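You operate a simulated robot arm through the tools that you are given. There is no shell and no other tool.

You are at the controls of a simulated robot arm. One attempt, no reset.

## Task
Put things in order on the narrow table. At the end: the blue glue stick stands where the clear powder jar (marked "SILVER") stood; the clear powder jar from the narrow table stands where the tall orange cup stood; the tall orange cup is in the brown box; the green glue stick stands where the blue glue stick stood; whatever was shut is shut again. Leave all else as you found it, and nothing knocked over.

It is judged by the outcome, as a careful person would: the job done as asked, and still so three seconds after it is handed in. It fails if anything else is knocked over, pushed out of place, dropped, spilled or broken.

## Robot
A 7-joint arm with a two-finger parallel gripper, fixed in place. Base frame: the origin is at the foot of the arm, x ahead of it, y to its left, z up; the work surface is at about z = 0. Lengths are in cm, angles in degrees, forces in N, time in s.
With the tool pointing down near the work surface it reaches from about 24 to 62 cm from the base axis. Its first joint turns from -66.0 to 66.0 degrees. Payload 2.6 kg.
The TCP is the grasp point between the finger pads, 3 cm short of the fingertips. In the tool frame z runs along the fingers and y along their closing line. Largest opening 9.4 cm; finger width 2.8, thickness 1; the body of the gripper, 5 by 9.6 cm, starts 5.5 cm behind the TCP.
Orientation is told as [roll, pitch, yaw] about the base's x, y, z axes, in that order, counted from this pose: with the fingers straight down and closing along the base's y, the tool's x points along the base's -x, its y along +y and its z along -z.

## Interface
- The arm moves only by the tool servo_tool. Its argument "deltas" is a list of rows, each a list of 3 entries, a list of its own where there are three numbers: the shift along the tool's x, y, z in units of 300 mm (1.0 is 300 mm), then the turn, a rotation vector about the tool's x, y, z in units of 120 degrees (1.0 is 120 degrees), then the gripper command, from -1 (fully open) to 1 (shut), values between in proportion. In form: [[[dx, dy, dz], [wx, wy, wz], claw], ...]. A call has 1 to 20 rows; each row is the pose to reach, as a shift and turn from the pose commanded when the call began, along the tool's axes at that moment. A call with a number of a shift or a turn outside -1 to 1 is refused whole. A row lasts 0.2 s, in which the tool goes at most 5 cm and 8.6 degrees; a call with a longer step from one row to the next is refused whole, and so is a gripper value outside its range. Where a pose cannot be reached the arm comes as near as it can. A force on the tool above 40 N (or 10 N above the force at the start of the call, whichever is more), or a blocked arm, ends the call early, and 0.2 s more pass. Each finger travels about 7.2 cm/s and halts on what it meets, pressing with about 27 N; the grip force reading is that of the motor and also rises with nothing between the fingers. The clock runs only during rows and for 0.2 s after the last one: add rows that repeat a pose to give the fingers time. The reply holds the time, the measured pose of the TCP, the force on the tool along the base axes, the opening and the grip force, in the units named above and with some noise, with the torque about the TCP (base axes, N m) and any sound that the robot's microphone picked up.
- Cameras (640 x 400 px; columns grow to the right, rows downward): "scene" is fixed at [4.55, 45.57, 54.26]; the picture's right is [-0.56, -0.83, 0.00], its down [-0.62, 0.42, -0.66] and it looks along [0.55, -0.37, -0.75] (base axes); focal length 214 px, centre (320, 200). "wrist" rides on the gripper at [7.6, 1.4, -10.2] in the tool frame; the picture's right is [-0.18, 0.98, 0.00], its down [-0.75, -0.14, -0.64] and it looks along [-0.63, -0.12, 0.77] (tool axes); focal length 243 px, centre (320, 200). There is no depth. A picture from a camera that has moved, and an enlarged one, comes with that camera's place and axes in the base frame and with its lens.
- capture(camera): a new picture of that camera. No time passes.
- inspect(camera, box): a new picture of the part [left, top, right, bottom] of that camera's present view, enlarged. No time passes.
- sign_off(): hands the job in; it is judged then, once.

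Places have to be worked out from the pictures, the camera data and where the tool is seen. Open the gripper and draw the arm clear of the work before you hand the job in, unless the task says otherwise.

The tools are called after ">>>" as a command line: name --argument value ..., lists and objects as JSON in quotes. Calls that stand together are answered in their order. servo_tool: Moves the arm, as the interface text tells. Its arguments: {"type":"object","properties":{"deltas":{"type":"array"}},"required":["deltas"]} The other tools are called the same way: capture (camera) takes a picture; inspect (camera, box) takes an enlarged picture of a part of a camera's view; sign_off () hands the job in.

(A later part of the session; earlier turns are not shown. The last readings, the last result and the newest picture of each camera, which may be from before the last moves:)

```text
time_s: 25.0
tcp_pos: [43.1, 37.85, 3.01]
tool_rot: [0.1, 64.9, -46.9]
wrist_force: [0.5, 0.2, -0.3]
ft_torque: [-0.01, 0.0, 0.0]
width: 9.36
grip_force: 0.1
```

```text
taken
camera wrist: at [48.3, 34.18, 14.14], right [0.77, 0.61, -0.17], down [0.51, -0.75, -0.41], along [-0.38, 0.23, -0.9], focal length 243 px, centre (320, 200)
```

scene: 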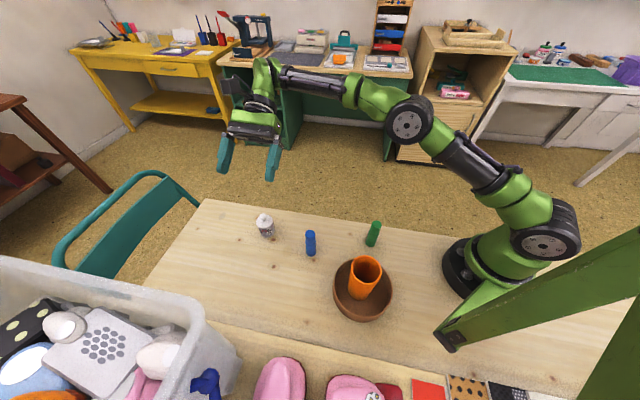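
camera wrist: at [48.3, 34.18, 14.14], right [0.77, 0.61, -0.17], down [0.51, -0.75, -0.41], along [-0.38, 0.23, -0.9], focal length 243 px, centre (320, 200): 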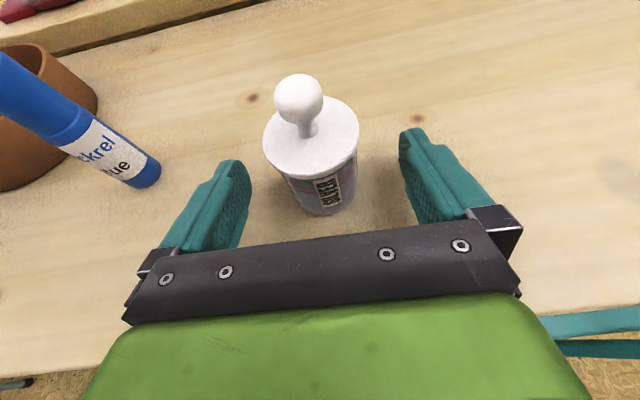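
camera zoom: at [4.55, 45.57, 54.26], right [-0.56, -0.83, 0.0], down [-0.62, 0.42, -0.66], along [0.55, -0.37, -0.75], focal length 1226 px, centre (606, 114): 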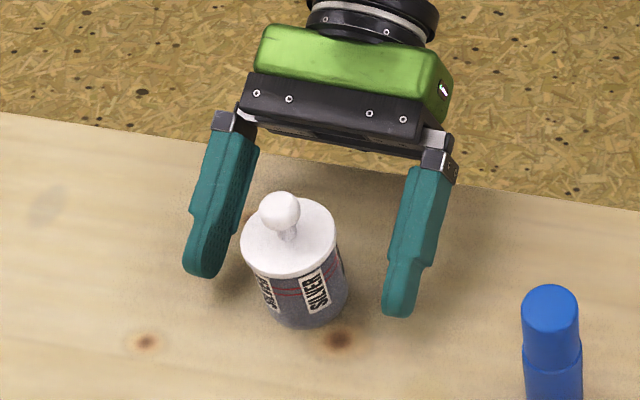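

The fingers sit on both sides of the jar's body, below the lid and nearly centred (within ~0.1 cm). I'll close gently in stages.

>>> servo_tool --deltas '[[[0, 0, 0], [0, 0, 0], -0.6], [[0, 0, 0], [0, 0, 0], -0.3], [[0, 0, 0], [0, 0, 0], -0.1], [[0, 0, 0], [0, 0, 0], 0.0], [[0, 0, 0], [0, 0, 0], 0.1], [[0, 0, 0], [0, 0, 0], 0.2], [[0, 0, 0], [0, 0, 0], 0.5], [[0, 0, 0], [0, 0, 0], 0.5]]'

>>> inspect --camera "scene" --box '[230, 180, 310, 250]'

>>> inspect --camera "wrist" --box '[220, 60, 440, 240]'

```text
time_s: 26.8
tcp_pos: [43.15, 37.79, 3.13]
tool_rot: [0.0, 65.0, -47.0]
wrist_force: [0.0, 0.4, -0.1]
ft_torque: [-0.01, 0.0, 0.0]
width: 4.03
grip_force: 26.8
```

```text
5.71 times, centred on (270, 215) of scene
camera zoom: at [4.55, 45.57, 54.26], right [-0.56, -0.83, 0.0], down [-0.62, 0.42, -0.66], along [0.55, -0.37, -0.75], focal length 1226 px, centre (606, 114)
```

zoom: 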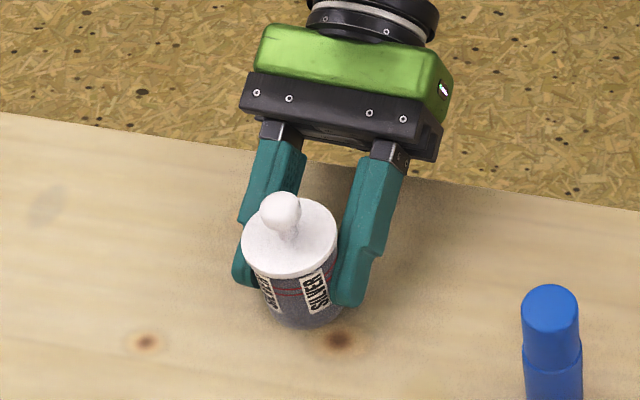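

```text
2.22 times, centred on (330, 150) of wrist
camera zoom: at [48.31, 34.17, 14.16], right [0.77, 0.61, -0.17], down [0.51, -0.76, -0.41], along [-0.38, 0.23, -0.9], focal length 539 px, centre (298, 311)
```

zoom: 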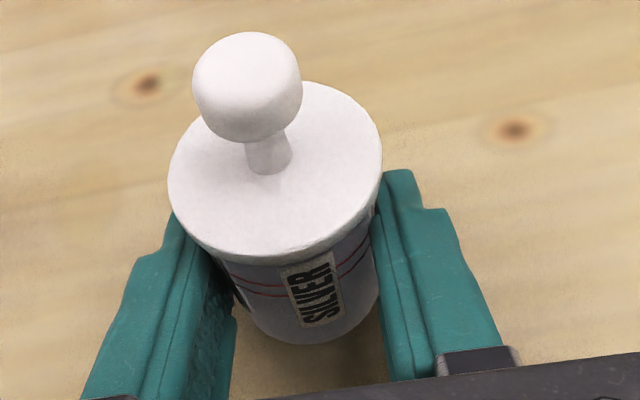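

The pads hold the body below the lid at 4.03 cm width with the lid untouched. I note the jar's place as (42.1, 38.85), and I'll lift straight up slowly.

>>> servo_tool --deltas '[[[0.009, 0, -0.0042], [0, 0, 0], 0.5], [[0.03, 0, -0.014], [0, 0, 0], 0.5], [[0.08, 0, -0.0373], [0, 0, 0], 0.5], [[0.15, 0, -0.0699], [0, 0, 0], 0.5], [[0.23, 0, -0.1072], [0, 0, 0], 0.5], [[0.31, 0, -0.1445], [0, 0, 0], 0.5], [[0.37, 0, -0.1725], [0, 0, 0], 0.5], [[0.3927, 0, -0.1831], [0, 0, 0], 0.5], [[0.3927, 0, -0.1831], [0, 0, 0], 0.5]]'

>>> capture --camera "scene"

>>> capture --camera "wrist"

```text
time_s: 28.8
tcp_pos: [43.12, 37.69, 16.0]
tool_rot: [0.0, 65.1, -47.0]
wrist_force: [-0.5, 0.2, -0.6]
ft_torque: [-0.04, -0.02, -0.01]
width: 4.06
grip_force: 26.9
```

```text
taken
```

scene: 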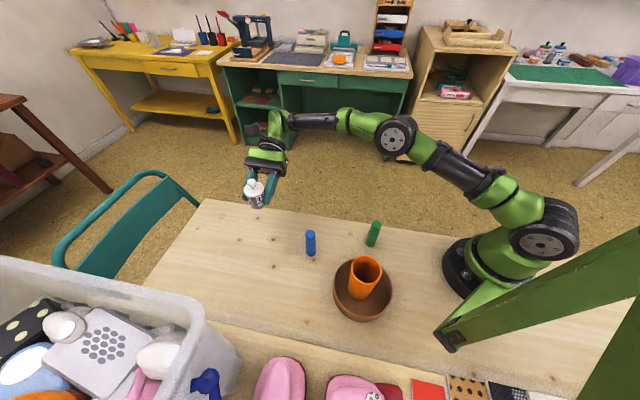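

```text
taken
camera wrist: at [48.3, 34.17, 27.11], right [0.77, 0.61, -0.17], down [0.51, -0.75, -0.41], along [-0.38, 0.23, -0.9], focal length 243 px, centre (320, 200)
```

wrist: 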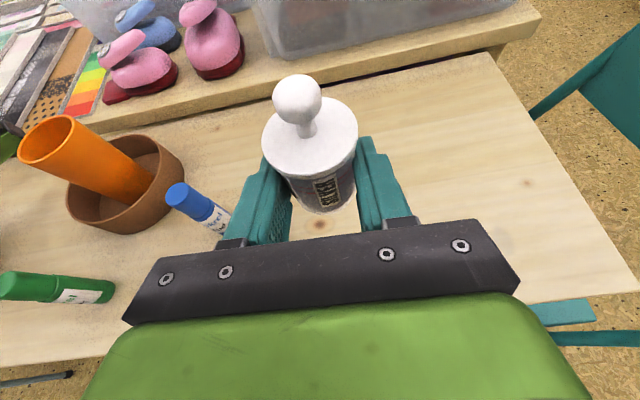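

The jar is up with its lid seated. At this height I'll turn +17° about the vertical (jar stays upright) so the wrist keeps clear of the blue stick when I set the jar down.

>>> servo_tool --deltas '[[[0, 0, 0], [0.02, 0, -0.0093], 0.5], [[0, 0, 0], [0.056, 0, -0.0261], 0.5], [[0, 0, 0], [0.092, 0, -0.0429], 0.5], [[0, 0, 0], [0.118, 0, -0.055], 0.5], [[0, 0, 0], [0.1284, 0, -0.0599], 0.5], [[0, 0, 0], [0.1284, 0, -0.0599], 0.5]]'

```text
time_s: 30.2
tcp_pos: [40.99, 35.26, 13.83]
tool_rot: [0.0, 65.1, -30.8]
wrist_force: [-0.1, 0.8, -0.6]
ft_torque: [0.02, 0.0, 0.01]
width: 4.03
grip_force: 26.9
out of reach, approached as far as the arm can: row 2, 3, 4, 5, 6
```

That turn was out of reach here, so the arm drew in to (41.0, 35.3, 13.8), still holding the jar firmly. I'll look before going on.

>>> capture --camera "scene"

>>> capture --camera "wrist"

```text
taken
```

scene: 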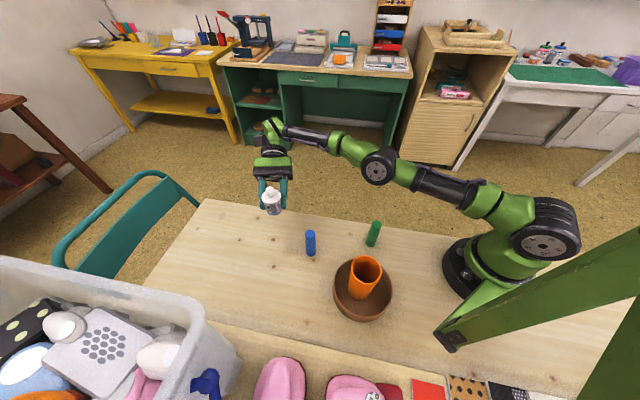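

```text
taken
camera wrist: at [46.96, 33.2, 24.96], right [0.57, 0.8, -0.17], down [0.7, -0.58, -0.41], along [-0.43, 0.12, -0.9], focal length 243 px, centre (320, 200)
```

wrist: 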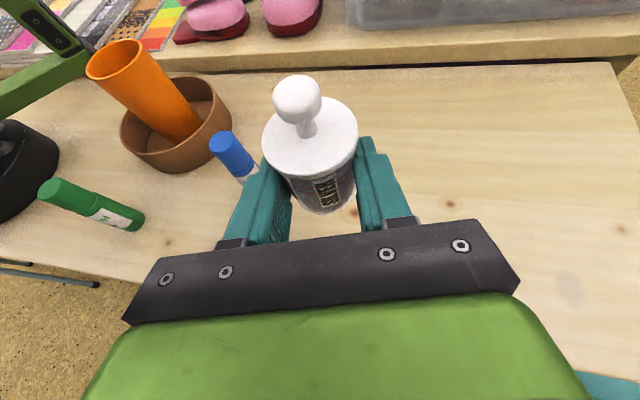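

All is well: the jar is upright and clear of everything. I'll continue towards the cup's old spot, where this orientation is well within reach, and check the pose after.

>>> servo_tool --deltas '[[[0.02, -0.006, 0.043], [0, 0, 0], 0.5], [[0.055, -0.0165, 0.118], [0, 0, 0], 0.5], [[0.095, -0.0285, 0.2037], [0, 0, 0], 0.5], [[0.135, -0.0405, 0.2895], [0, 0, 0], 0.5], [[0.175, -0.0525, 0.3753], [0, 0, 0], 0.5], [[0.205, -0.0615, 0.4396], [0, 0, 0], 0.5], [[0.2166, -0.065, 0.4645], [0, 0, 0], 0.5], [[0.2166, -0.065, 0.4645], [0, 0, 0], 0.5]]'

>>> capture --camera "scene"

>>> capture --camera "wrist"

```text
time_s: 32.0
tcp_pos: [26.73, 41.33, 13.87]
tool_rot: [-0.1, 65.0, -30.1]
wrist_force: [0.4, -1.0, -0.8]
ft_torque: [-0.03, -0.01, -0.06]
width: 4.06
grip_force: 27.3
```

```text
taken
```

scene: 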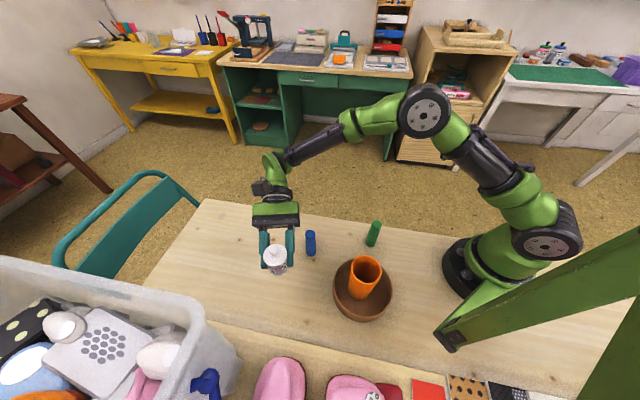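

```text
taken
camera wrist: at [32.68, 39.31, 24.98], right [0.56, 0.81, -0.17], down [0.71, -0.57, -0.41], along [-0.43, 0.11, -0.9], focal length 243 px, centre (320, 200)
```

wrist: 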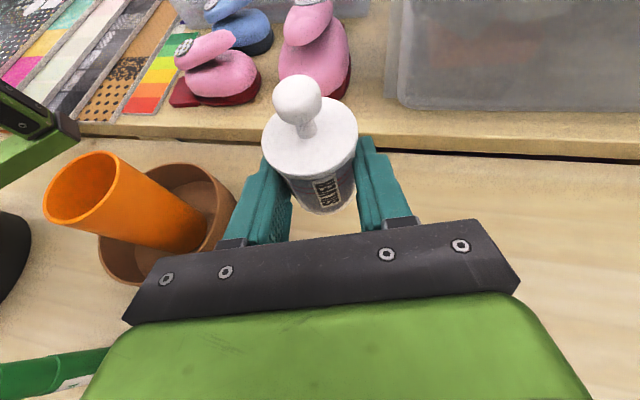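

The jar is held over the area and the actual pose is (26.7, 41.3, 13.9). I'll shift sideways to line the jar up with (27.6, 44.45), then drop to TCP z≈9.

>>> servo_tool --deltas '[[[-0.003, 0.04, -0.006], [0, 0, 0], 0.5], [[-0.0083, 0.1045, -0.0179], [0, 0, 0], 0.5], [[-0.05, 0.1045, 0.0015], [0, 0, 0], 0.5], [[-0.1, 0.1045, 0.0248], [0, 0, 0], 0.5], [[-0.14, 0.1045, 0.0435], [0, 0, 0], 0.5], [[-0.1555, 0.1045, 0.0507], [0, 0, 0], 0.5], [[-0.1555, 0.1045, 0.0507], [0, 0, 0], 0.5]]'

>>> capture --camera "scene"

>>> capture --camera "wrist"

```text
time_s: 33.6
tcp_pos: [28.73, 43.68, 9.1]
tool_rot: [0.1, 65.0, -29.9]
wrist_force: [-1.0, 0.3, -1.1]
ft_torque: [-0.01, 0.0, 0.03]
width: 4.02
grip_force: 27.3
```

```text
taken
```

scene: 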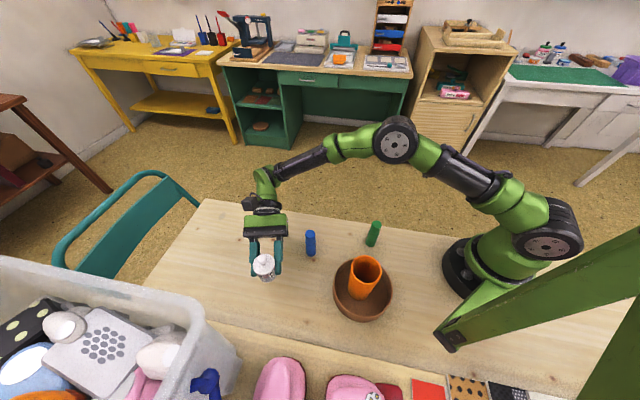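

```text
taken
camera wrist: at [34.78, 41.74, 20.13], right [0.56, 0.81, -0.17], down [0.71, -0.57, -0.41], along [-0.43, 0.11, -0.9], focal length 243 px, centre (320, 200)
```

wrist: 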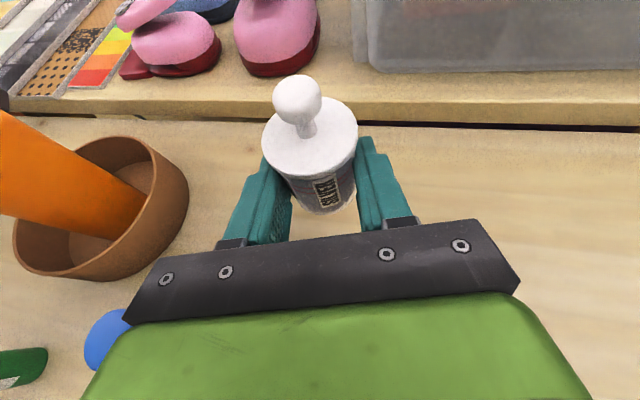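

The alignment is good and the gap to the blue stick is ample. I'll lower to about 0.9 cm above the table.

>>> servo_tool --deltas '[[[-0.03, 0, 0.014], [0, 0, 0], 0.5], [[-0.07, 0, 0.0326], [0, 0, 0], 0.5], [[-0.11, 0, 0.0513], [0, 0, 0], 0.5], [[-0.14, 0, 0.0653], [0, 0, 0], 0.5], [[-0.1541, 0, 0.0718], [0, 0, 0], 0.5], [[-0.1541, 0, 0.0718], [0, 0, 0], 0.5]]'

>>> inspect --camera "scene" --box '[210, 160, 350, 300]'

```text
time_s: 35.0
tcp_pos: [28.81, 43.76, 3.75]
tool_rot: [0.1, 64.9, -30.1]
wrist_force: [-1.0, -0.1, -0.7]
ft_torque: [-0.02, 0.0, 0.0]
width: 4.04
grip_force: 27.1
```

```text
2.86 times, centred on (280, 230) of scene
camera zoom: at [4.55, 45.57, 54.26], right [-0.56, -0.83, 0.0], down [-0.62, 0.42, -0.66], along [0.55, -0.37, -0.75], focal length 613 px, centre (434, 114)
```

zoom: 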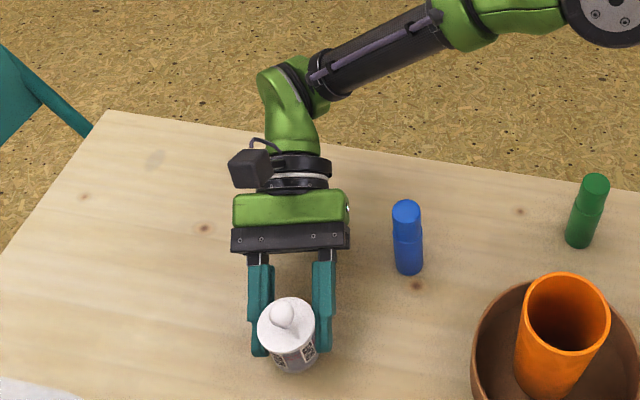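

Clear on all sides. Now small steps down until I feel the table.

>>> servo_tool --deltas '[[[-0.006, 0, 0.0028], [0, 0, 0], 0.5], [[-0.012, 0, 0.0056], [0, 0, 0], 0.5], [[-0.012, 0, 0.0056], [0, 0, 0], 0.5]]'

```text
time_s: 35.8
tcp_pos: [28.68, 43.69, 3.57]
tool_rot: [0.1, 65.0, -30.0]
wrist_force: [-0.1, -0.2, -0.4]
ft_torque: [-0.03, -0.01, 0.02]
width: 4.07
grip_force: 26.7
```

>>> servo_tool --deltas '[[[-0.004, 0, 0.0019], [0, 0, 0], 0.5], [[-0.0075, 0, 0.0035], [0, 0, 0], 0.5], [[-0.0075, 0, 0.0035], [0, 0, 0], 0.5]]'

```text
time_s: 36.6
tcp_pos: [28.77, 43.77, 3.21]
tool_rot: [0.0, 65.0, -30.0]
wrist_force: [0.3, -0.1, -1.1]
ft_torque: [0.0, -0.04, -0.04]
width: 4.05
grip_force: 27.1
```

No contact at z≈3.2 (the jar was picked at ~3.1), so I'll go slightly further.

>>> servo_tool --deltas '[[[-0.003, 0, 0.0014], [0, 0, 0], 0.5], [[-0.0045, 0, 0.0021], [0, 0, 0], 0.5], [[-0.0045, 0, 0.0021], [0, 0, 0], 0.5]]'

```text
time_s: 37.4
tcp_pos: [28.81, 43.59, 3.03]
tool_rot: [-0.1, 65.0, -30.0]
wrist_force: [-0.6, 0.3, -1.6]
ft_torque: [0.0, -0.04, -0.02]
width: 4.04
grip_force: 26.9
```

>>> servo_tool --deltas '[[[-0.002, 0, 0.0009], [0, 0, 0], 0.5], [[-0.0035, 0, 0.0016], [0, 0, 0], 0.5], [[-0.0035, 0, 0.0016], [0, 0, 0], 0.5]]'

>>> inspect --camera "scene" --box '[240, 235, 300, 295]'

```text
time_s: 38.2
tcp_pos: [28.82, 43.7, 3.06]
tool_rot: [0.1, 65.0, -30.0]
wrist_force: [-0.6, -1.7, 2.6]
ft_torque: [0.0, 0.12, 0.05]
width: 4.05
grip_force: 26.6
```

```text
6.67 times, centred on (270, 265) of scene
camera zoom: at [4.55, 45.57, 54.26], right [-0.56, -0.83, 0.0], down [-0.62, 0.42, -0.66], along [0.55, -0.37, -0.75], focal length 1430 px, centre (653, -233)
```

zoom: 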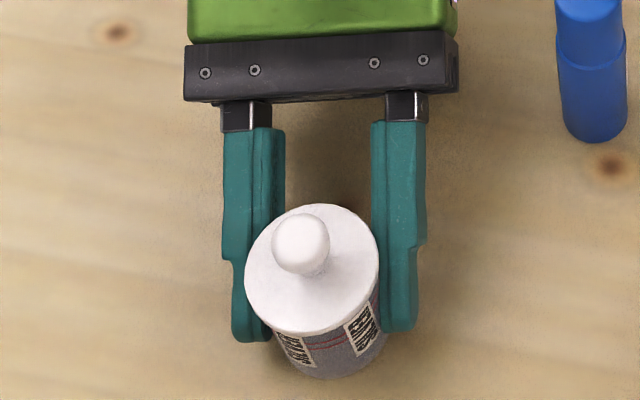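

Light contact is felt: the vertical force rose from −1.6 to +2.6 N with a small torque, and the base is on the table. I'll open in stages.

>>> servo_tool --deltas '[[[0, 0, 0], [0, 0, 0], 0.1], [[0, 0, 0], [0, 0, 0], 0.0], [[0, 0, 0], [0, 0, 0], -0.25], [[0, 0, 0], [0, 0, 0], -0.6], [[0, 0, 0], [0, 0, 0], -1], [[0, 0, 0], [0, 0, 0], -1], [[0, 0, 0], [0, 0, 0], -1]]'

>>> inspect --camera "scene" --box '[240, 235, 300, 295]'

>>> capture --camera "wrist"

```text
time_s: 39.8
tcp_pos: [28.64, 43.62, 3.05]
tool_rot: [0.0, 65.0, -29.9]
wrist_force: [-0.7, 0.1, -1.0]
ft_torque: [0.03, -0.02, 0.0]
width: 9.38
grip_force: 0.1
```

```text
6.67 times, centred on (270, 265) of scene
camera zoom: at [4.55, 45.57, 54.26], right [-0.56, -0.83, 0.0], down [-0.62, 0.42, -0.66], along [0.55, -0.37, -0.75], focal length 1430 px, centre (653, -233)
```

zoom: 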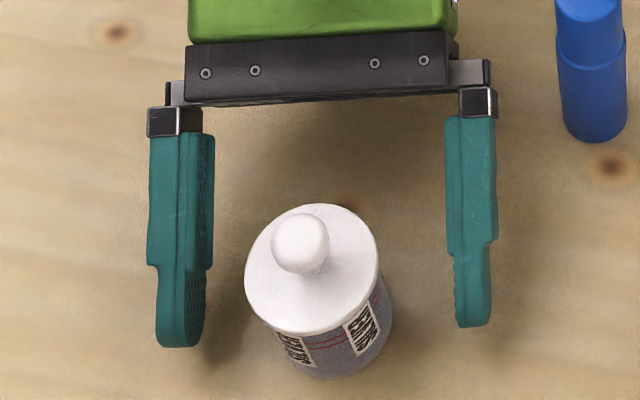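

```text
taken
camera wrist: at [34.78, 41.76, 14.12], right [0.56, 0.81, -0.17], down [0.71, -0.57, -0.41], along [-0.43, 0.11, -0.9], focal length 243 px, centre (320, 200)
```

wrist: 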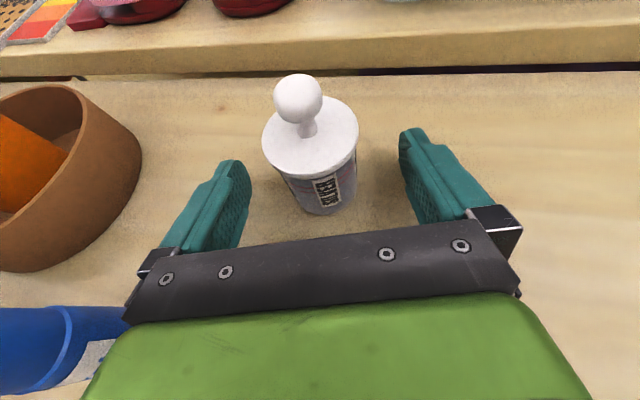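

The jar stands on the cup's old spot, lid on and untouched. I'll rise straight up with the fingers wide open.

>>> servo_tool --deltas '[[[0.05, 0, -0.0233], [0, 0, 0], -1], [[0.13, 0, -0.0606], [0, 0, 0], -1], [[0.23, 0, -0.1072], [0, 0, 0], -1], [[0.33, 0, -0.1539], [0, 0, 0], -1], [[0.43, 0, -0.2005], [0, 0, 0], -1], [[0.5136, 0, -0.2395], [0, 0, 0], -1], [[0.5136, 0, -0.2395], [0, 0, 0], -1]]'

>>> capture --camera "scene"

>>> capture --camera "wrist"

```text
time_s: 41.4
tcp_pos: [28.8, 43.78, 20.0]
tool_rot: [0.0, 65.1, -30.0]
wrist_force: [-0.7, -0.9, -0.5]
ft_torque: [-0.01, 0.04, -0.04]
width: 9.39
grip_force: 0.1
```

```text
taken
```

scene: 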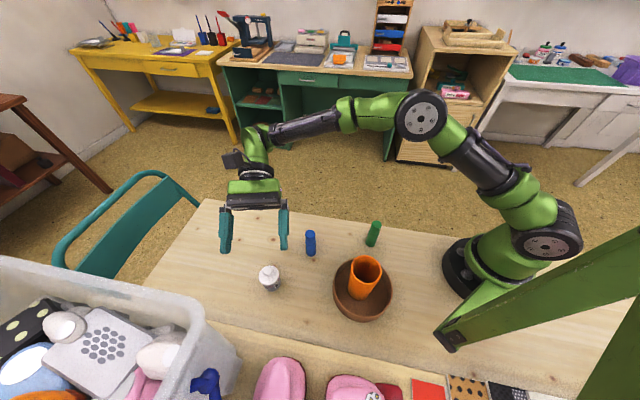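

```text
taken
camera wrist: at [34.78, 41.83, 31.14], right [0.56, 0.81, -0.17], down [0.71, -0.57, -0.41], along [-0.43, 0.11, -0.9], focal length 243 px, centre (320, 200)
```

wrist: 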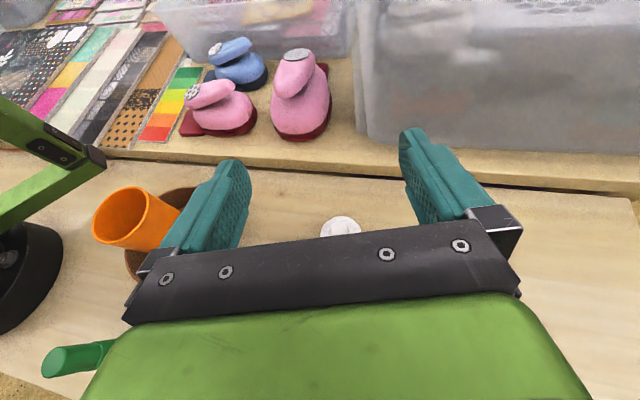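

The jar stands properly. I'll zoom in on the jar's position and on both glue sticks to see where their caps end.

>>> inspect --camera "scene" --box '[220, 190, 420, 330]'

>>> inspect --camera "scene" --box '[295, 222, 330, 262]'

>>> inspect --camera "scene" --box '[355, 212, 390, 252]'

```text
2.86 times, centred on (320, 260) of scene
camera zoom: at [4.55, 45.57, 54.26], right [-0.56, -0.83, 0.0], down [-0.62, 0.42, -0.66], along [0.55, -0.37, -0.75], focal length 613 px, centre (320, 29)
```

zoom: 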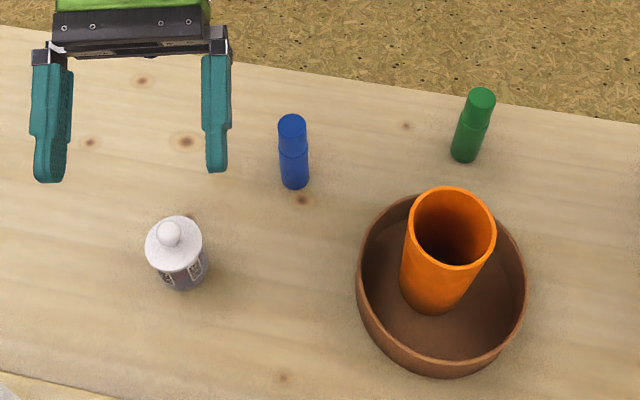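

```text
10.00 times, centred on (312, 242) of scene
camera zoom: at [4.55, 45.57, 54.26], right [-0.56, -0.83, 0.0], down [-0.62, 0.42, -0.66], along [0.55, -0.37, -0.75], focal length 2145 px, centre (395, -220)
```

zoom: 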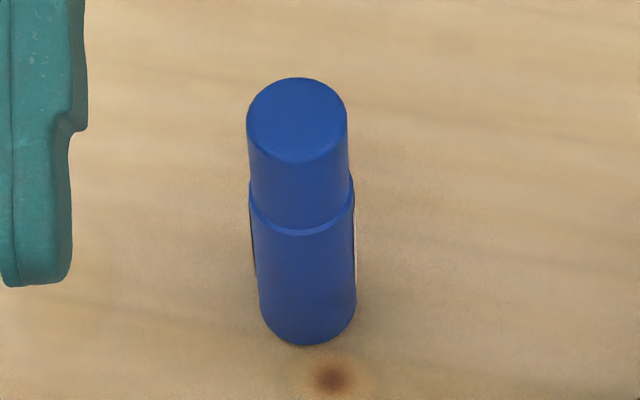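

```text
10.00 times, centred on (372, 232) of scene
camera zoom: at [4.55, 45.57, 54.26], right [-0.56, -0.83, 0.0], down [-0.62, 0.42, -0.66], along [0.55, -0.37, -0.75], focal length 2145 px, centre (-205, -120)
```

zoom: 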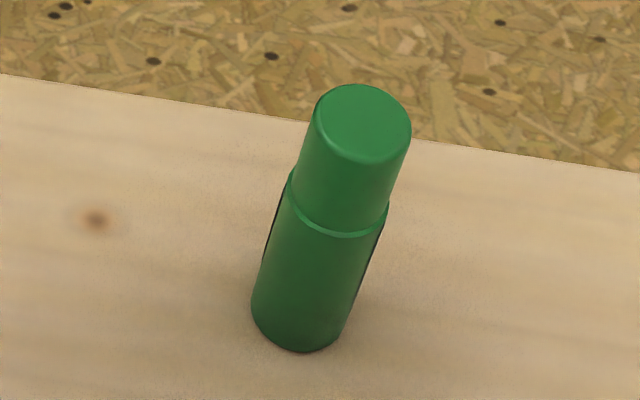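

The jar sits where the cup was (its base matches in the same view to ~0.3 cm). The sticks' bodies are wider than their caps, so a vertical grip will hold the body. I'll bring the tool upright while moving above the blue stick.

>>> servo_tool --deltas '[[[0.0075, -0.0425, -0.0333], [0, -0.0677, 0], -1], [[0.015, -0.0851, -0.0665], [0, -0.1354, 0], -1], [[0.0225, -0.1276, -0.0998], [0, -0.2031, 0], -1], [[0.03, -0.1702, -0.133], [0, -0.2708, 0], -1], [[0.0374, -0.2128, -0.1663], [0, -0.3386, 0], -1], [[0.0449, -0.2553, -0.1995], [0, -0.4063, 0], -1], [[0.0524, -0.2979, -0.2328], [0, -0.474, 0], -1], [[0.0599, -0.3404, -0.266], [0, -0.5417, 0], -1], [[0.0599, -0.3404, -0.266], [0, -0.5417, 0], -1]]'

>>> capture --camera "wrist"

>>> capture --camera "scene"

```text
time_s: 43.4
tcp_pos: [29.29, 31.66, 24.98]
tool_rot: [0.0, -0.1, -30.0]
wrist_force: [-0.5, 0.1, 0.2]
ft_torque: [0.04, -0.02, -0.02]
width: 9.41
grip_force: 0.0
```

```text
taken
camera wrist: at [23.39, 36.51, 35.14], right [0.65, 0.76, 0.0], down [0.58, -0.5, 0.64], along [0.49, -0.42, -0.77], focal length 243 px, centre (320, 200)
```

wrist: 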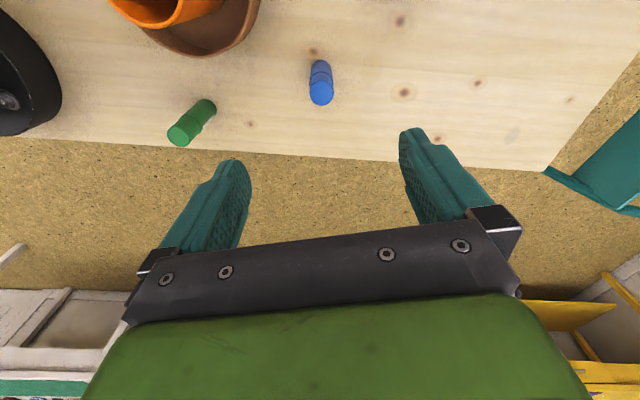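

```text
taken
```

scene: 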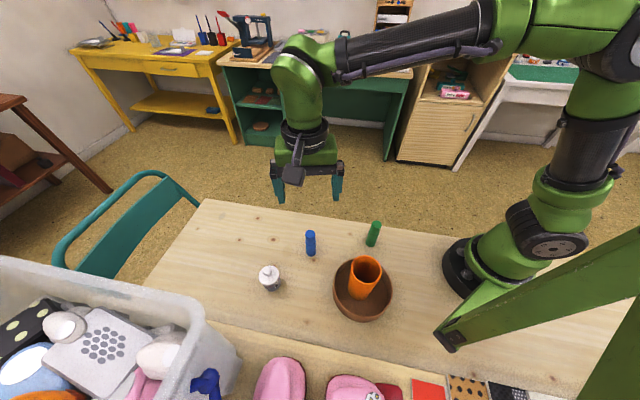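

The tool is upright above the blue stick at (29.3, 31.7). I'll zoom in to refine the stick's exact centre.

>>> inspect --camera "wrist" --box '[280, 30, 376, 120]'

```text
4.44 times, centred on (328, 75) of wrist
camera zoom: at [23.39, 36.51, 35.14], right [0.65, 0.76, 0.0], down [0.58, -0.5, 0.64], along [0.49, -0.42, -0.77], focal length 1078 px, centre (284, 756)
```

zoom: 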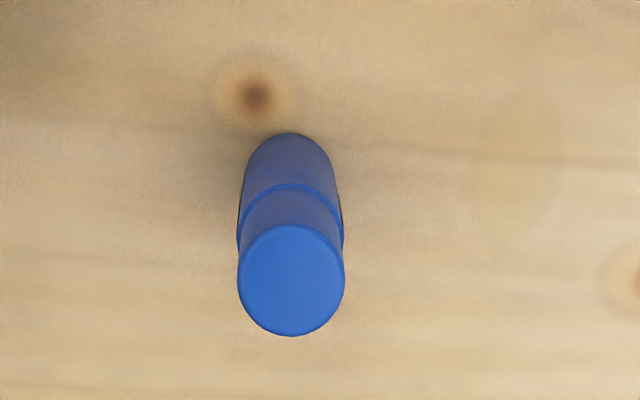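

The blue stick's centre is (29.15, 31.7), ~9.5–10 tall and within 0.15 cm of the grip axis. I'll descend to z = 5.5, keeping the palm above its cap.

>>> servo_tool --deltas '[[[0.002, -0.001, 0.1], [0, 0, 0], -1], [[0.004, -0.001, 0.2], [0, 0, 0], -1], [[0.004, -0.001, 0.3], [0, 0, 0], -1], [[0.004, -0.001, 0.4], [0, 0, 0], -1], [[0.004, -0.001, 0.5], [0, 0, 0], -1], [[0.004, -0.001, 0.59], [0, 0, 0], -1], [[0.004, -0.001, 0.6493], [0, 0, 0], -1], [[0.004, -0.001, 0.6493], [0, 0, 0], -1]]'

>>> capture --camera "wrist"

>>> inspect --camera "scene" --box '[250, 170, 390, 290]'

```text
time_s: 45.2
tcp_pos: [29.03, 31.64, 5.48]
tool_rot: [0.0, 0.1, -30.0]
wrist_force: [0.2, -1.2, 0.4]
ft_torque: [0.02, -0.03, 0.0]
width: 9.39
grip_force: 0.1
```

```text
taken
camera wrist: at [23.28, 36.55, 15.57], right [0.65, 0.76, 0.0], down [0.58, -0.5, 0.64], along [0.49, -0.42, -0.77], focal length 243 px, centre (320, 200)
```

wrist: 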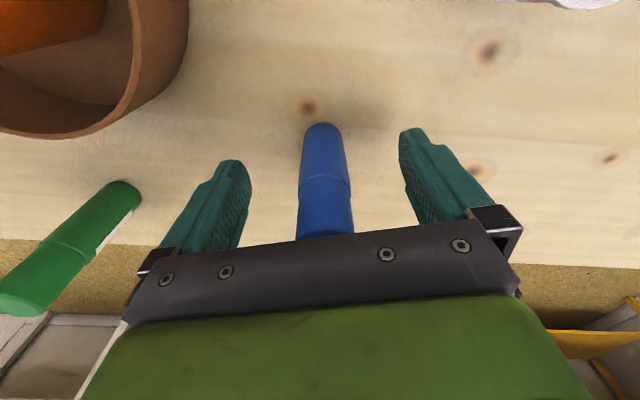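

```text
3.33 times, centred on (320, 230) of scene
camera zoom: at [4.55, 45.57, 54.26], right [-0.56, -0.83, 0.0], down [-0.62, 0.42, -0.66], along [0.55, -0.37, -0.75], focal length 715 px, centre (320, 100)
```

zoom: 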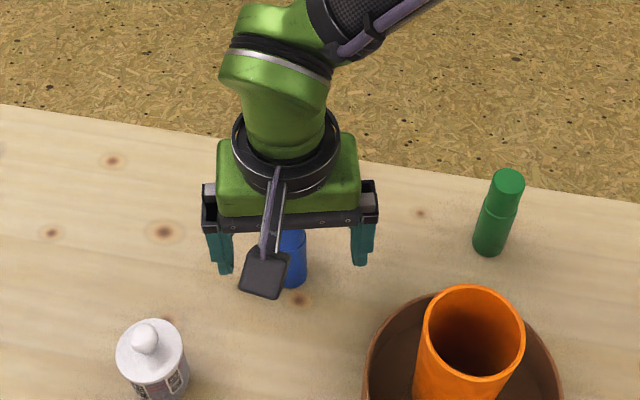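

The stick is centred between the fingers with no contact. I'll close gently on its body.

>>> servo_tool --deltas '[[[0, 0, 0], [0, 0, 0], -0.5], [[0, 0, 0], [0, 0, 0], -0.1], [[0, 0, 0], [0, 0, 0], 0.2], [[0, 0, 0], [0, 0, 0], 0.35], [[0, 0, 0], [0, 0, 0], 0.45], [[0, 0, 0], [0, 0, 0], 0.6], [[0, 0, 0], [0, 0, 0], 0.8], [[0, 0, 0], [0, 0, 0], 0.8]]'

>>> capture --camera "wrist"

```text
time_s: 47.0
tcp_pos: [29.17, 31.72, 5.54]
tool_rot: [0.0, 0.0, -29.9]
wrist_force: [0.4, -0.2, -0.4]
ft_torque: [0.0, -0.01, 0.01]
width: 2.51
grip_force: 27.0
```

```text
taken
camera wrist: at [23.28, 36.56, 15.61], right [0.65, 0.76, 0.0], down [0.58, -0.5, 0.64], along [0.49, -0.42, -0.77], focal length 243 px, centre (320, 200)
```

wrist: 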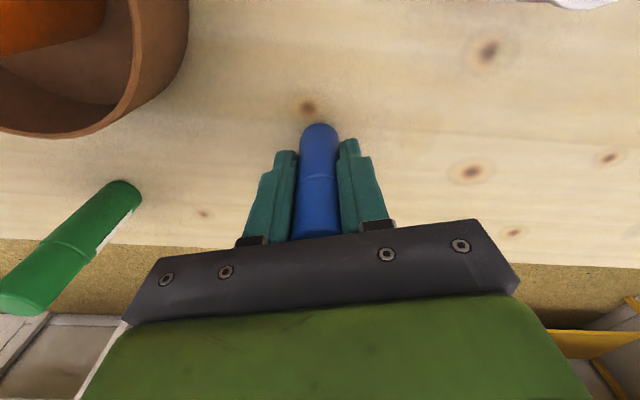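

Held at 2.51 cm width; I note the blue stick's place as (29.15, 31.7). I'll lift it 12 cm.

>>> servo_tool --deltas '[[[0, 0, -0.02], [0, 0, 0], 0.8], [[0, 0, -0.08], [0, 0, 0], 0.8], [[0, 0, -0.18], [0, 0, 0], 0.8], [[0, 0, -0.28], [0, 0, 0], 0.8], [[0, 0, -0.36], [0, 0, 0], 0.8], [[0, 0, -0.4], [0, 0, 0], 0.8], [[0, 0, -0.4], [0, 0, 0], 0.8]]'

>>> capture --camera "wrist"

>>> capture --camera "scene"

```text
time_s: 48.6
tcp_pos: [29.07, 31.61, 17.41]
tool_rot: [-0.1, 0.1, -29.9]
wrist_force: [-0.1, -0.4, -0.5]
ft_torque: [-0.02, 0.0, -0.02]
width: 2.5
grip_force: 27.1
```

```text
taken
camera wrist: at [23.32, 36.55, 27.56], right [0.65, 0.76, 0.0], down [0.58, -0.5, 0.64], along [0.49, -0.42, -0.77], focal length 243 px, centre (320, 200)
```

wrist: 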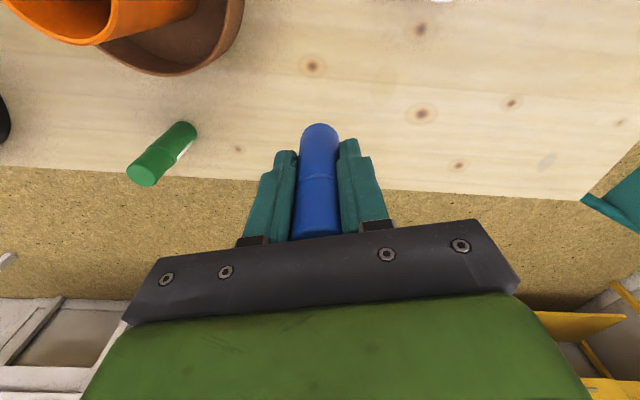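

```text
taken
```

scene: 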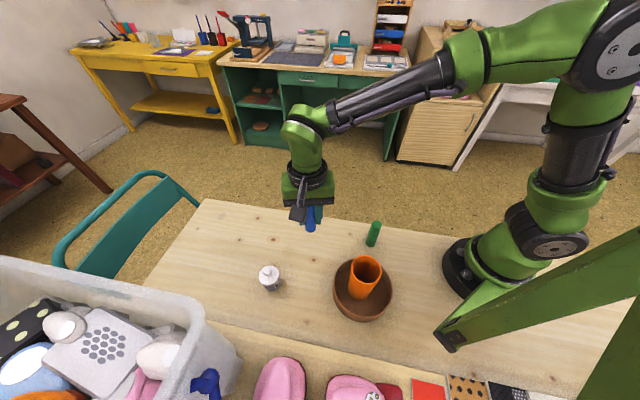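

The blue stick is held upright. I'll carry it over to the jar's old place at (42.1, 38.85).

>>> servo_tool --deltas '[[[-0.025, 0.0416, 0], [0, 0, 0], 0.8], [[-0.07, 0.1165, 0], [0, 0, 0], 0.8], [[-0.12, 0.1997, 0], [0, 0, 0], 0.8], [[-0.17, 0.2829, 0], [0, 0, 0], 0.8], [[-0.215, 0.3578, 0], [0, 0, 0], 0.8], [[-0.245, 0.4077, 0], [0, 0, 0], 0.8], [[-0.2546, 0.4237, 0], [0, 0, 0], 0.8], [[-0.2546, 0.4237, 0], [0, 0, 0], 0.8]]'

>>> capture --camera "scene"

>>> capture --camera "wrist"

```text
time_s: 50.4
tcp_pos: [42.12, 38.92, 17.48]
tool_rot: [-0.1, -0.1, -30.0]
wrist_force: [0.2, 0.3, -0.9]
ft_torque: [0.01, 0.01, -0.02]
width: 2.48
grip_force: 26.8
```

```text
taken
```

scene: 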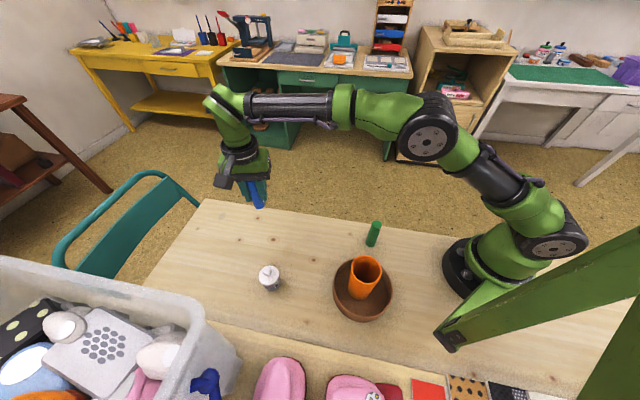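

```text
taken
camera wrist: at [36.3, 43.74, 27.7], right [0.65, 0.76, 0.0], down [0.58, -0.5, 0.64], along [0.49, -0.42, -0.77], focal length 243 px, centre (320, 200)
```

wrist: 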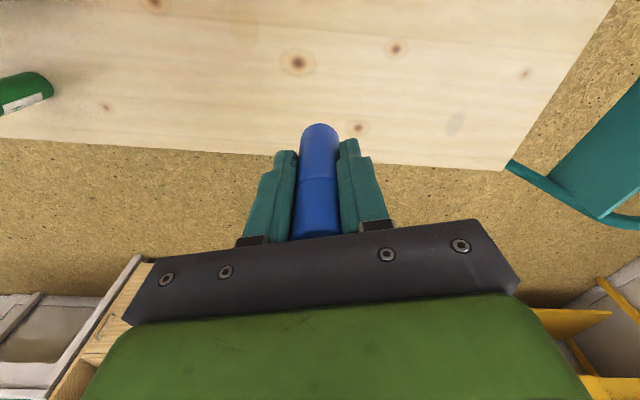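

The arm is above the old jar spot. I'll lower the stick to just above the table.

>>> servo_tool --deltas '[[[0, 0, 0.04], [0, 0, 0], 0.8], [[0, 0, 0.12], [0, 0, 0], 0.8], [[0, 0, 0.21], [0, 0, 0], 0.8], [[0, 0, 0.29], [0, 0, 0], 0.8], [[0, 0, 0.345], [0, 0, 0], 0.8], [[0, 0, 0.3727], [0, 0, 0], 0.8], [[0, 0, 0.3727], [0, 0, 0], 0.8]]'

>>> inspect --camera "scene" --box '[220, 190, 420, 330]'

>>> capture --camera "wrist"

```text
time_s: 52.0
tcp_pos: [42.22, 38.82, 6.31]
tool_rot: [0.0, 0.0, -30.0]
wrist_force: [0.2, 0.4, -1.2]
ft_torque: [0.02, 0.01, 0.02]
width: 2.49
grip_force: 26.8
```

```text
2.86 times, centred on (320, 260) of scene
camera zoom: at [4.55, 45.57, 54.26], right [-0.56, -0.83, 0.0], down [-0.62, 0.42, -0.66], along [0.55, -0.37, -0.75], focal length 613 px, centre (320, 29)
```

zoom: 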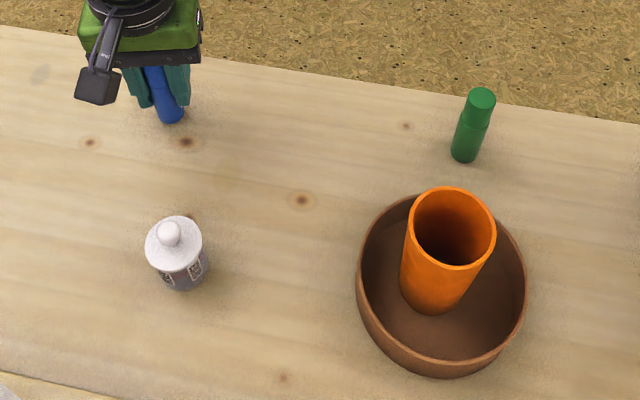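

```text
taken
camera wrist: at [36.27, 43.66, 16.49], right [0.65, 0.76, 0.0], down [0.58, -0.5, 0.64], along [0.49, -0.42, -0.77], focal length 243 px, centre (320, 200)
```

wrist: 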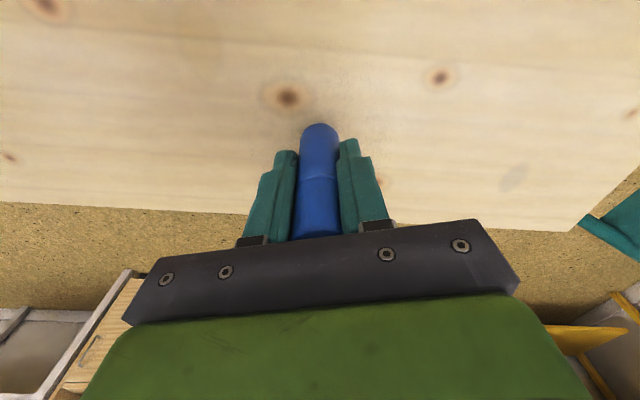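

The stick's base lines up with the jar's original footprint. I'll lower it in small steps until contact.

>>> servo_tool --deltas '[[[0, 0, 0.008], [0, 0, 0], 0.8], [[0, 0, 0.016], [0, 0, 0], 0.8], [[0, 0, 0.016], [0, 0, 0], 0.8]]'

```text
time_s: 52.8
tcp_pos: [42.15, 38.76, 5.95]
tool_rot: [0.0, 0.0, -30.1]
wrist_force: [-0.8, 0.9, 0.4]
ft_torque: [0.0, 0.03, -0.03]
width: 2.49
grip_force: 27.2
```

>>> servo_tool --deltas '[[[0, 0, 0.005], [0, 0, 0], 0.8], [[0, 0, 0.008], [0, 0, 0], 0.8], [[0, 0, 0.008], [0, 0, 0], 0.8]]'

```text
time_s: 53.6
tcp_pos: [42.13, 38.89, 5.57]
tool_rot: [-0.1, 0.1, -30.0]
wrist_force: [0.3, 0.4, 0.0]
ft_torque: [-0.01, -0.02, -0.03]
width: 2.49
grip_force: 27.1
```

>>> servo_tool --deltas '[[[0, 0, 0.003], [0, 0, 0], 0.8], [[0, 0, 0.005], [0, 0, 0], 0.8], [[0, 0, 0.005], [0, 0, 0], 0.8]]'

```text
time_s: 54.4
tcp_pos: [42.2, 38.82, 5.4]
tool_rot: [0.0, -0.1, -30.0]
wrist_force: [-0.3, -0.6, 0.8]
ft_torque: [-0.01, 0.01, 0.0]
width: 2.49
grip_force: 26.5
```

No clear contact yet, so another 1 mm.

>>> servo_tool --deltas '[[[0, 0, 0.002], [0, 0, 0], 0.8], [[0, 0, 0.0035], [0, 0, 0], 0.8], [[0, 0, 0.0035], [0, 0, 0], 0.8]]'

```text
time_s: 55.2
tcp_pos: [42.18, 38.84, 5.45]
tool_rot: [0.1, 0.0, -29.9]
wrist_force: [-2.7, -2.7, 12.1]
ft_torque: [-0.14, 0.12, -0.02]
width: 2.47
grip_force: 27.3
```

Contact is firm at 12 N, so the base is on the table. I'll relieve by under 1 mm and open gently.

>>> servo_tool --deltas '[[[0, 0, -0.0025], [0, 0, 0], 0.8], [[0, 0, -0.0025], [0, 0, 0], 0.45], [[0, 0, -0.0025], [0, 0, 0], 0.35], [[0, 0, -0.0025], [0, 0, 0], 0.1], [[0, 0, -0.0025], [0, 0, 0], -0.3], [[0, 0, -0.0025], [0, 0, 0], -0.7], [[0, 0, -0.0025], [0, 0, 0], -1], [[0, 0, -0.0025], [0, 0, 0], -1]]'

>>> capture --camera "wrist"

>>> inspect --camera "scene" --box '[220, 170, 320, 250]'

```text
time_s: 57.0
tcp_pos: [42.1, 38.89, 5.54]
tool_rot: [0.1, 0.0, -30.0]
wrist_force: [1.2, 0.0, 0.1]
ft_torque: [-0.05, 0.0, 0.01]
width: 9.38
grip_force: 0.1
```

```text
taken
camera wrist: at [36.28, 43.76, 15.57], right [0.65, 0.76, 0.0], down [0.58, -0.5, 0.64], along [0.49, -0.42, -0.77], focal length 243 px, centre (320, 200)
```

wrist: 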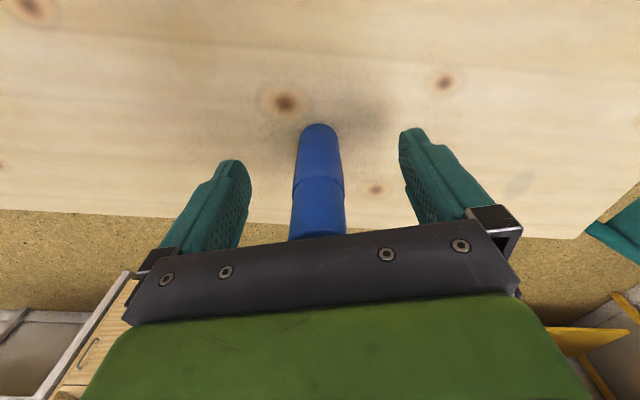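

```text
5.00 times, centred on (270, 210) of scene
camera zoom: at [4.55, 45.57, 54.26], right [-0.56, -0.83, 0.0], down [-0.62, 0.42, -0.66], along [0.55, -0.37, -0.75], focal length 1072 px, centre (570, 150)
```

zoom: 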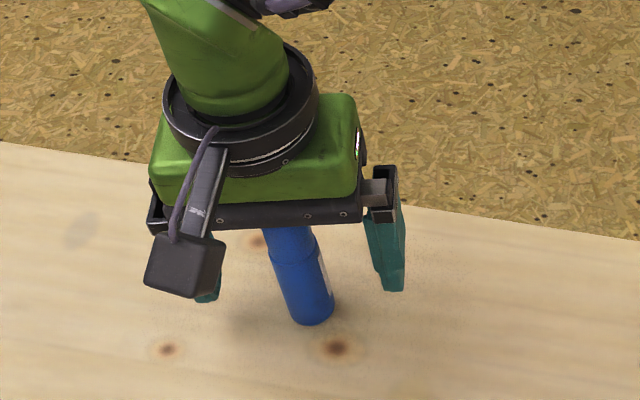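

The blue stick stands free between the open fingers. I'll rise straight up.

>>> servo_tool --deltas '[[[0, 0, -0.04], [0, 0, 0], -1], [[0, 0, -0.12], [0, 0, 0], -1], [[0, 0, -0.22], [0, 0, 0], -1], [[0, 0, -0.33], [0, 0, 0], -1], [[0, 0, -0.45], [0, 0, 0], -1], [[0, 0, -0.57], [0, 0, 0], -1], [[0, 0, -0.65], [0, 0, 0], -1], [[0, 0, -0.65], [0, 0, 0], -1]]'

>>> capture --camera "wrist"

>>> inspect --camera "scene" --box '[220, 190, 420, 330]'

```text
time_s: 58.8
tcp_pos: [42.21, 38.91, 25.03]
tool_rot: [-0.1, 0.0, -30.0]
wrist_force: [-0.4, 0.5, -0.3]
ft_torque: [-0.01, -0.03, 0.01]
width: 9.4
grip_force: 0.1
```

```text
taken
camera wrist: at [36.31, 43.71, 35.16], right [0.65, 0.76, 0.0], down [0.58, -0.5, 0.64], along [0.49, -0.42, -0.77], focal length 243 px, centre (320, 200)
```

wrist: 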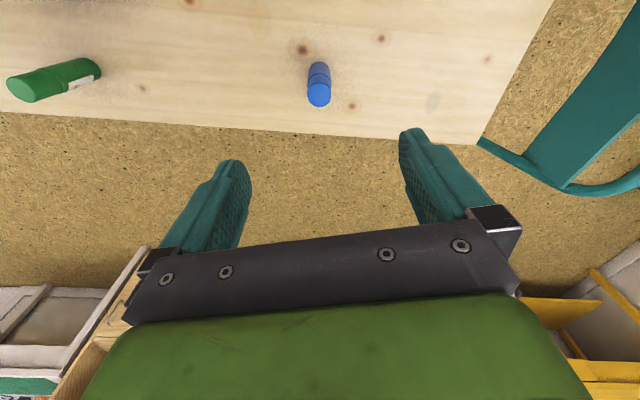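

```text
2.86 times, centred on (320, 260) of scene
camera zoom: at [4.55, 45.57, 54.26], right [-0.56, -0.83, 0.0], down [-0.62, 0.42, -0.66], along [0.55, -0.37, -0.75], focal length 613 px, centre (320, 29)
```

zoom: 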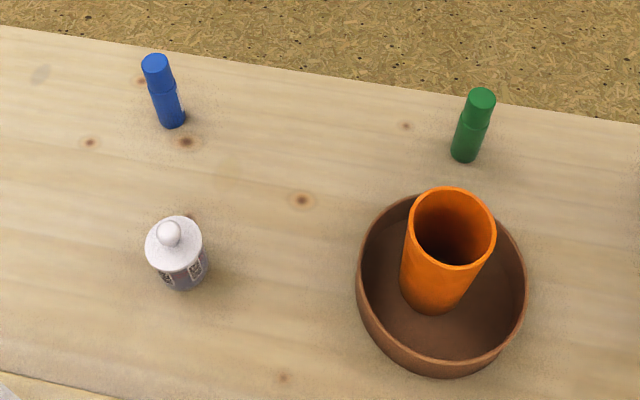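

The blue stick stands on the jar's old spot between the knots. Next is the green stick near (22.3, 16), so I'll move above it at z=25.

>>> servo_tool --deltas '[[[0.012, -0.062, 0], [0, 0, 0], -1], [[0.034, -0.175, 0], [0, 0, 0], -1], [[0.06, -0.309, 0], [0, 0, 0], -1], [[0.086, -0.443, 0], [0, 0, 0], -1], [[0.112, -0.577, 0], [0, 0, 0], -1], [[0.138, -0.711, 0], [0, 0, 0], -1], [[0.164, -0.845, 0], [0, 0, 0], -1], [[0.184, -0.947, 0], [0, 0, 0], -1], [[0.1928, -0.9927, 0], [0, 0, 0], -1], [[0.1928, -0.9927, 0], [0, 0, 0], -1]]'

>>> capture --camera "wrist"

>>> capture --camera "scene"

```text
time_s: 61.0
tcp_pos: [22.22, 15.8, 24.85]
tool_rot: [-0.1, 0.0, -30.1]
wrist_force: [-0.2, 0.1, 0.6]
ft_torque: [0.01, 0.01, 0.03]
width: 9.39
grip_force: 0.2
```

```text
taken
camera wrist: at [16.32, 20.77, 35.0], right [0.65, 0.76, 0.0], down [0.58, -0.5, 0.64], along [0.49, -0.42, -0.77], focal length 243 px, centre (320, 200)
```

wrist: 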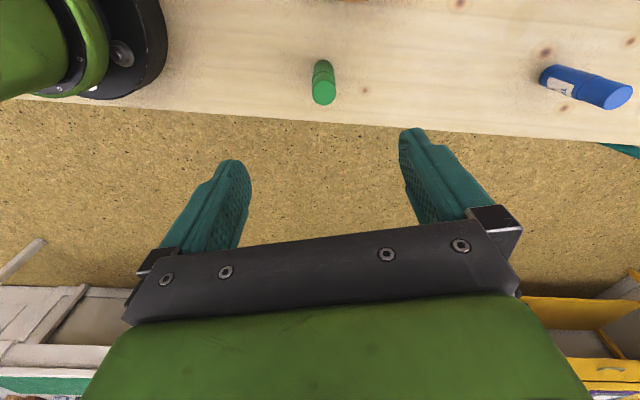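

```text
taken
```

scene: 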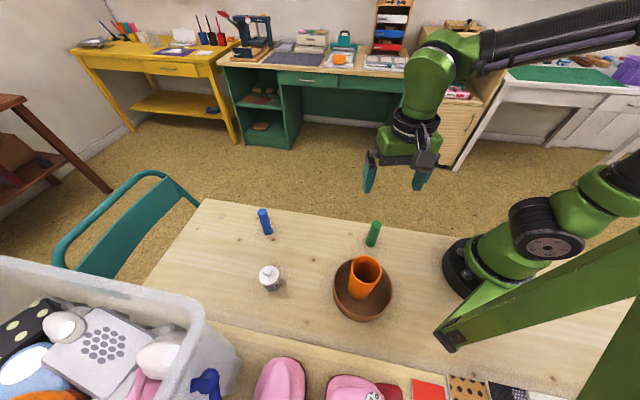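

>>> inspect --camera "wrist" --box '[280, 30, 376, 120]'

```text
4.44 times, centred on (328, 75) of wrist
camera zoom: at [16.32, 20.77, 35.0], right [0.65, 0.76, 0.0], down [0.58, -0.5, 0.64], along [0.49, -0.42, -0.77], focal length 1078 px, centre (284, 756)
```

zoom: 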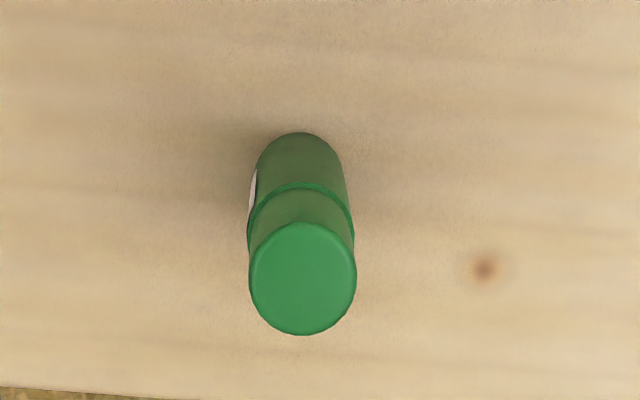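

The green stick is ~0.5 cm off my grip axis, at about (22.2, 16.25). I'll shift by (+0.27, +0.43) in the tool frame, then descend to z = 5.5.

>>> servo_tool --deltas '[[[0.009, 0.0143, 0.03], [0, 0, 0], -1], [[0.009, 0.0143, 0.12], [0, 0, 0], -1], [[0.009, 0.0143, 0.22], [0, 0, 0], -1], [[0.009, 0.0143, 0.32], [0, 0, 0], -1], [[0.009, 0.0143, 0.42], [0, 0, 0], -1], [[0.009, 0.0143, 0.52], [0, 0, 0], -1], [[0.009, 0.0143, 0.6], [0, 0, 0], -1], [[0.009, 0.0143, 0.645], [0, 0, 0], -1], [[0.009, 0.0143, 0.645], [0, 0, 0], -1]]'

>>> capture --camera "wrist"

>>> capture --camera "scene"

```text
time_s: 63.0
tcp_pos: [22.22, 16.43, 5.66]
tool_rot: [0.1, 0.1, -29.9]
wrist_force: [0.0, 0.2, -0.2]
ft_torque: [-0.02, 0.01, -0.01]
width: 9.39
grip_force: 0.1
```

```text
taken
camera wrist: at [16.36, 21.33, 15.68], right [0.65, 0.76, 0.0], down [0.58, -0.5, 0.64], along [0.49, -0.42, -0.77], focal length 243 px, centre (320, 200)
```

wrist: 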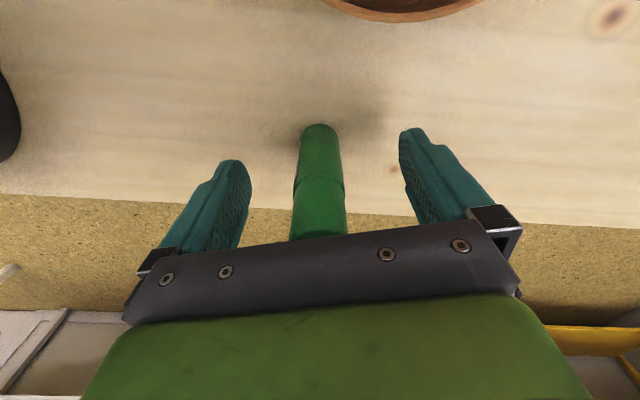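

```text
taken
```

scene: 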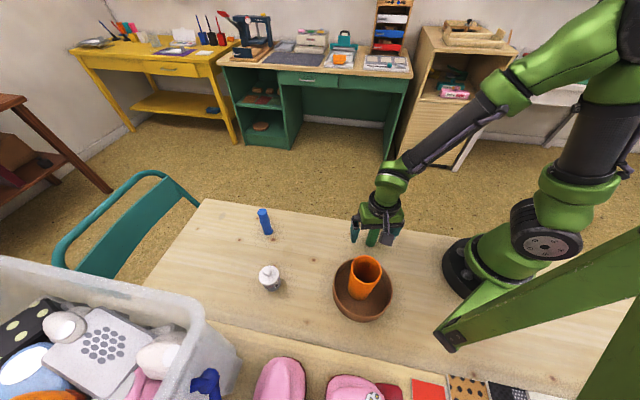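

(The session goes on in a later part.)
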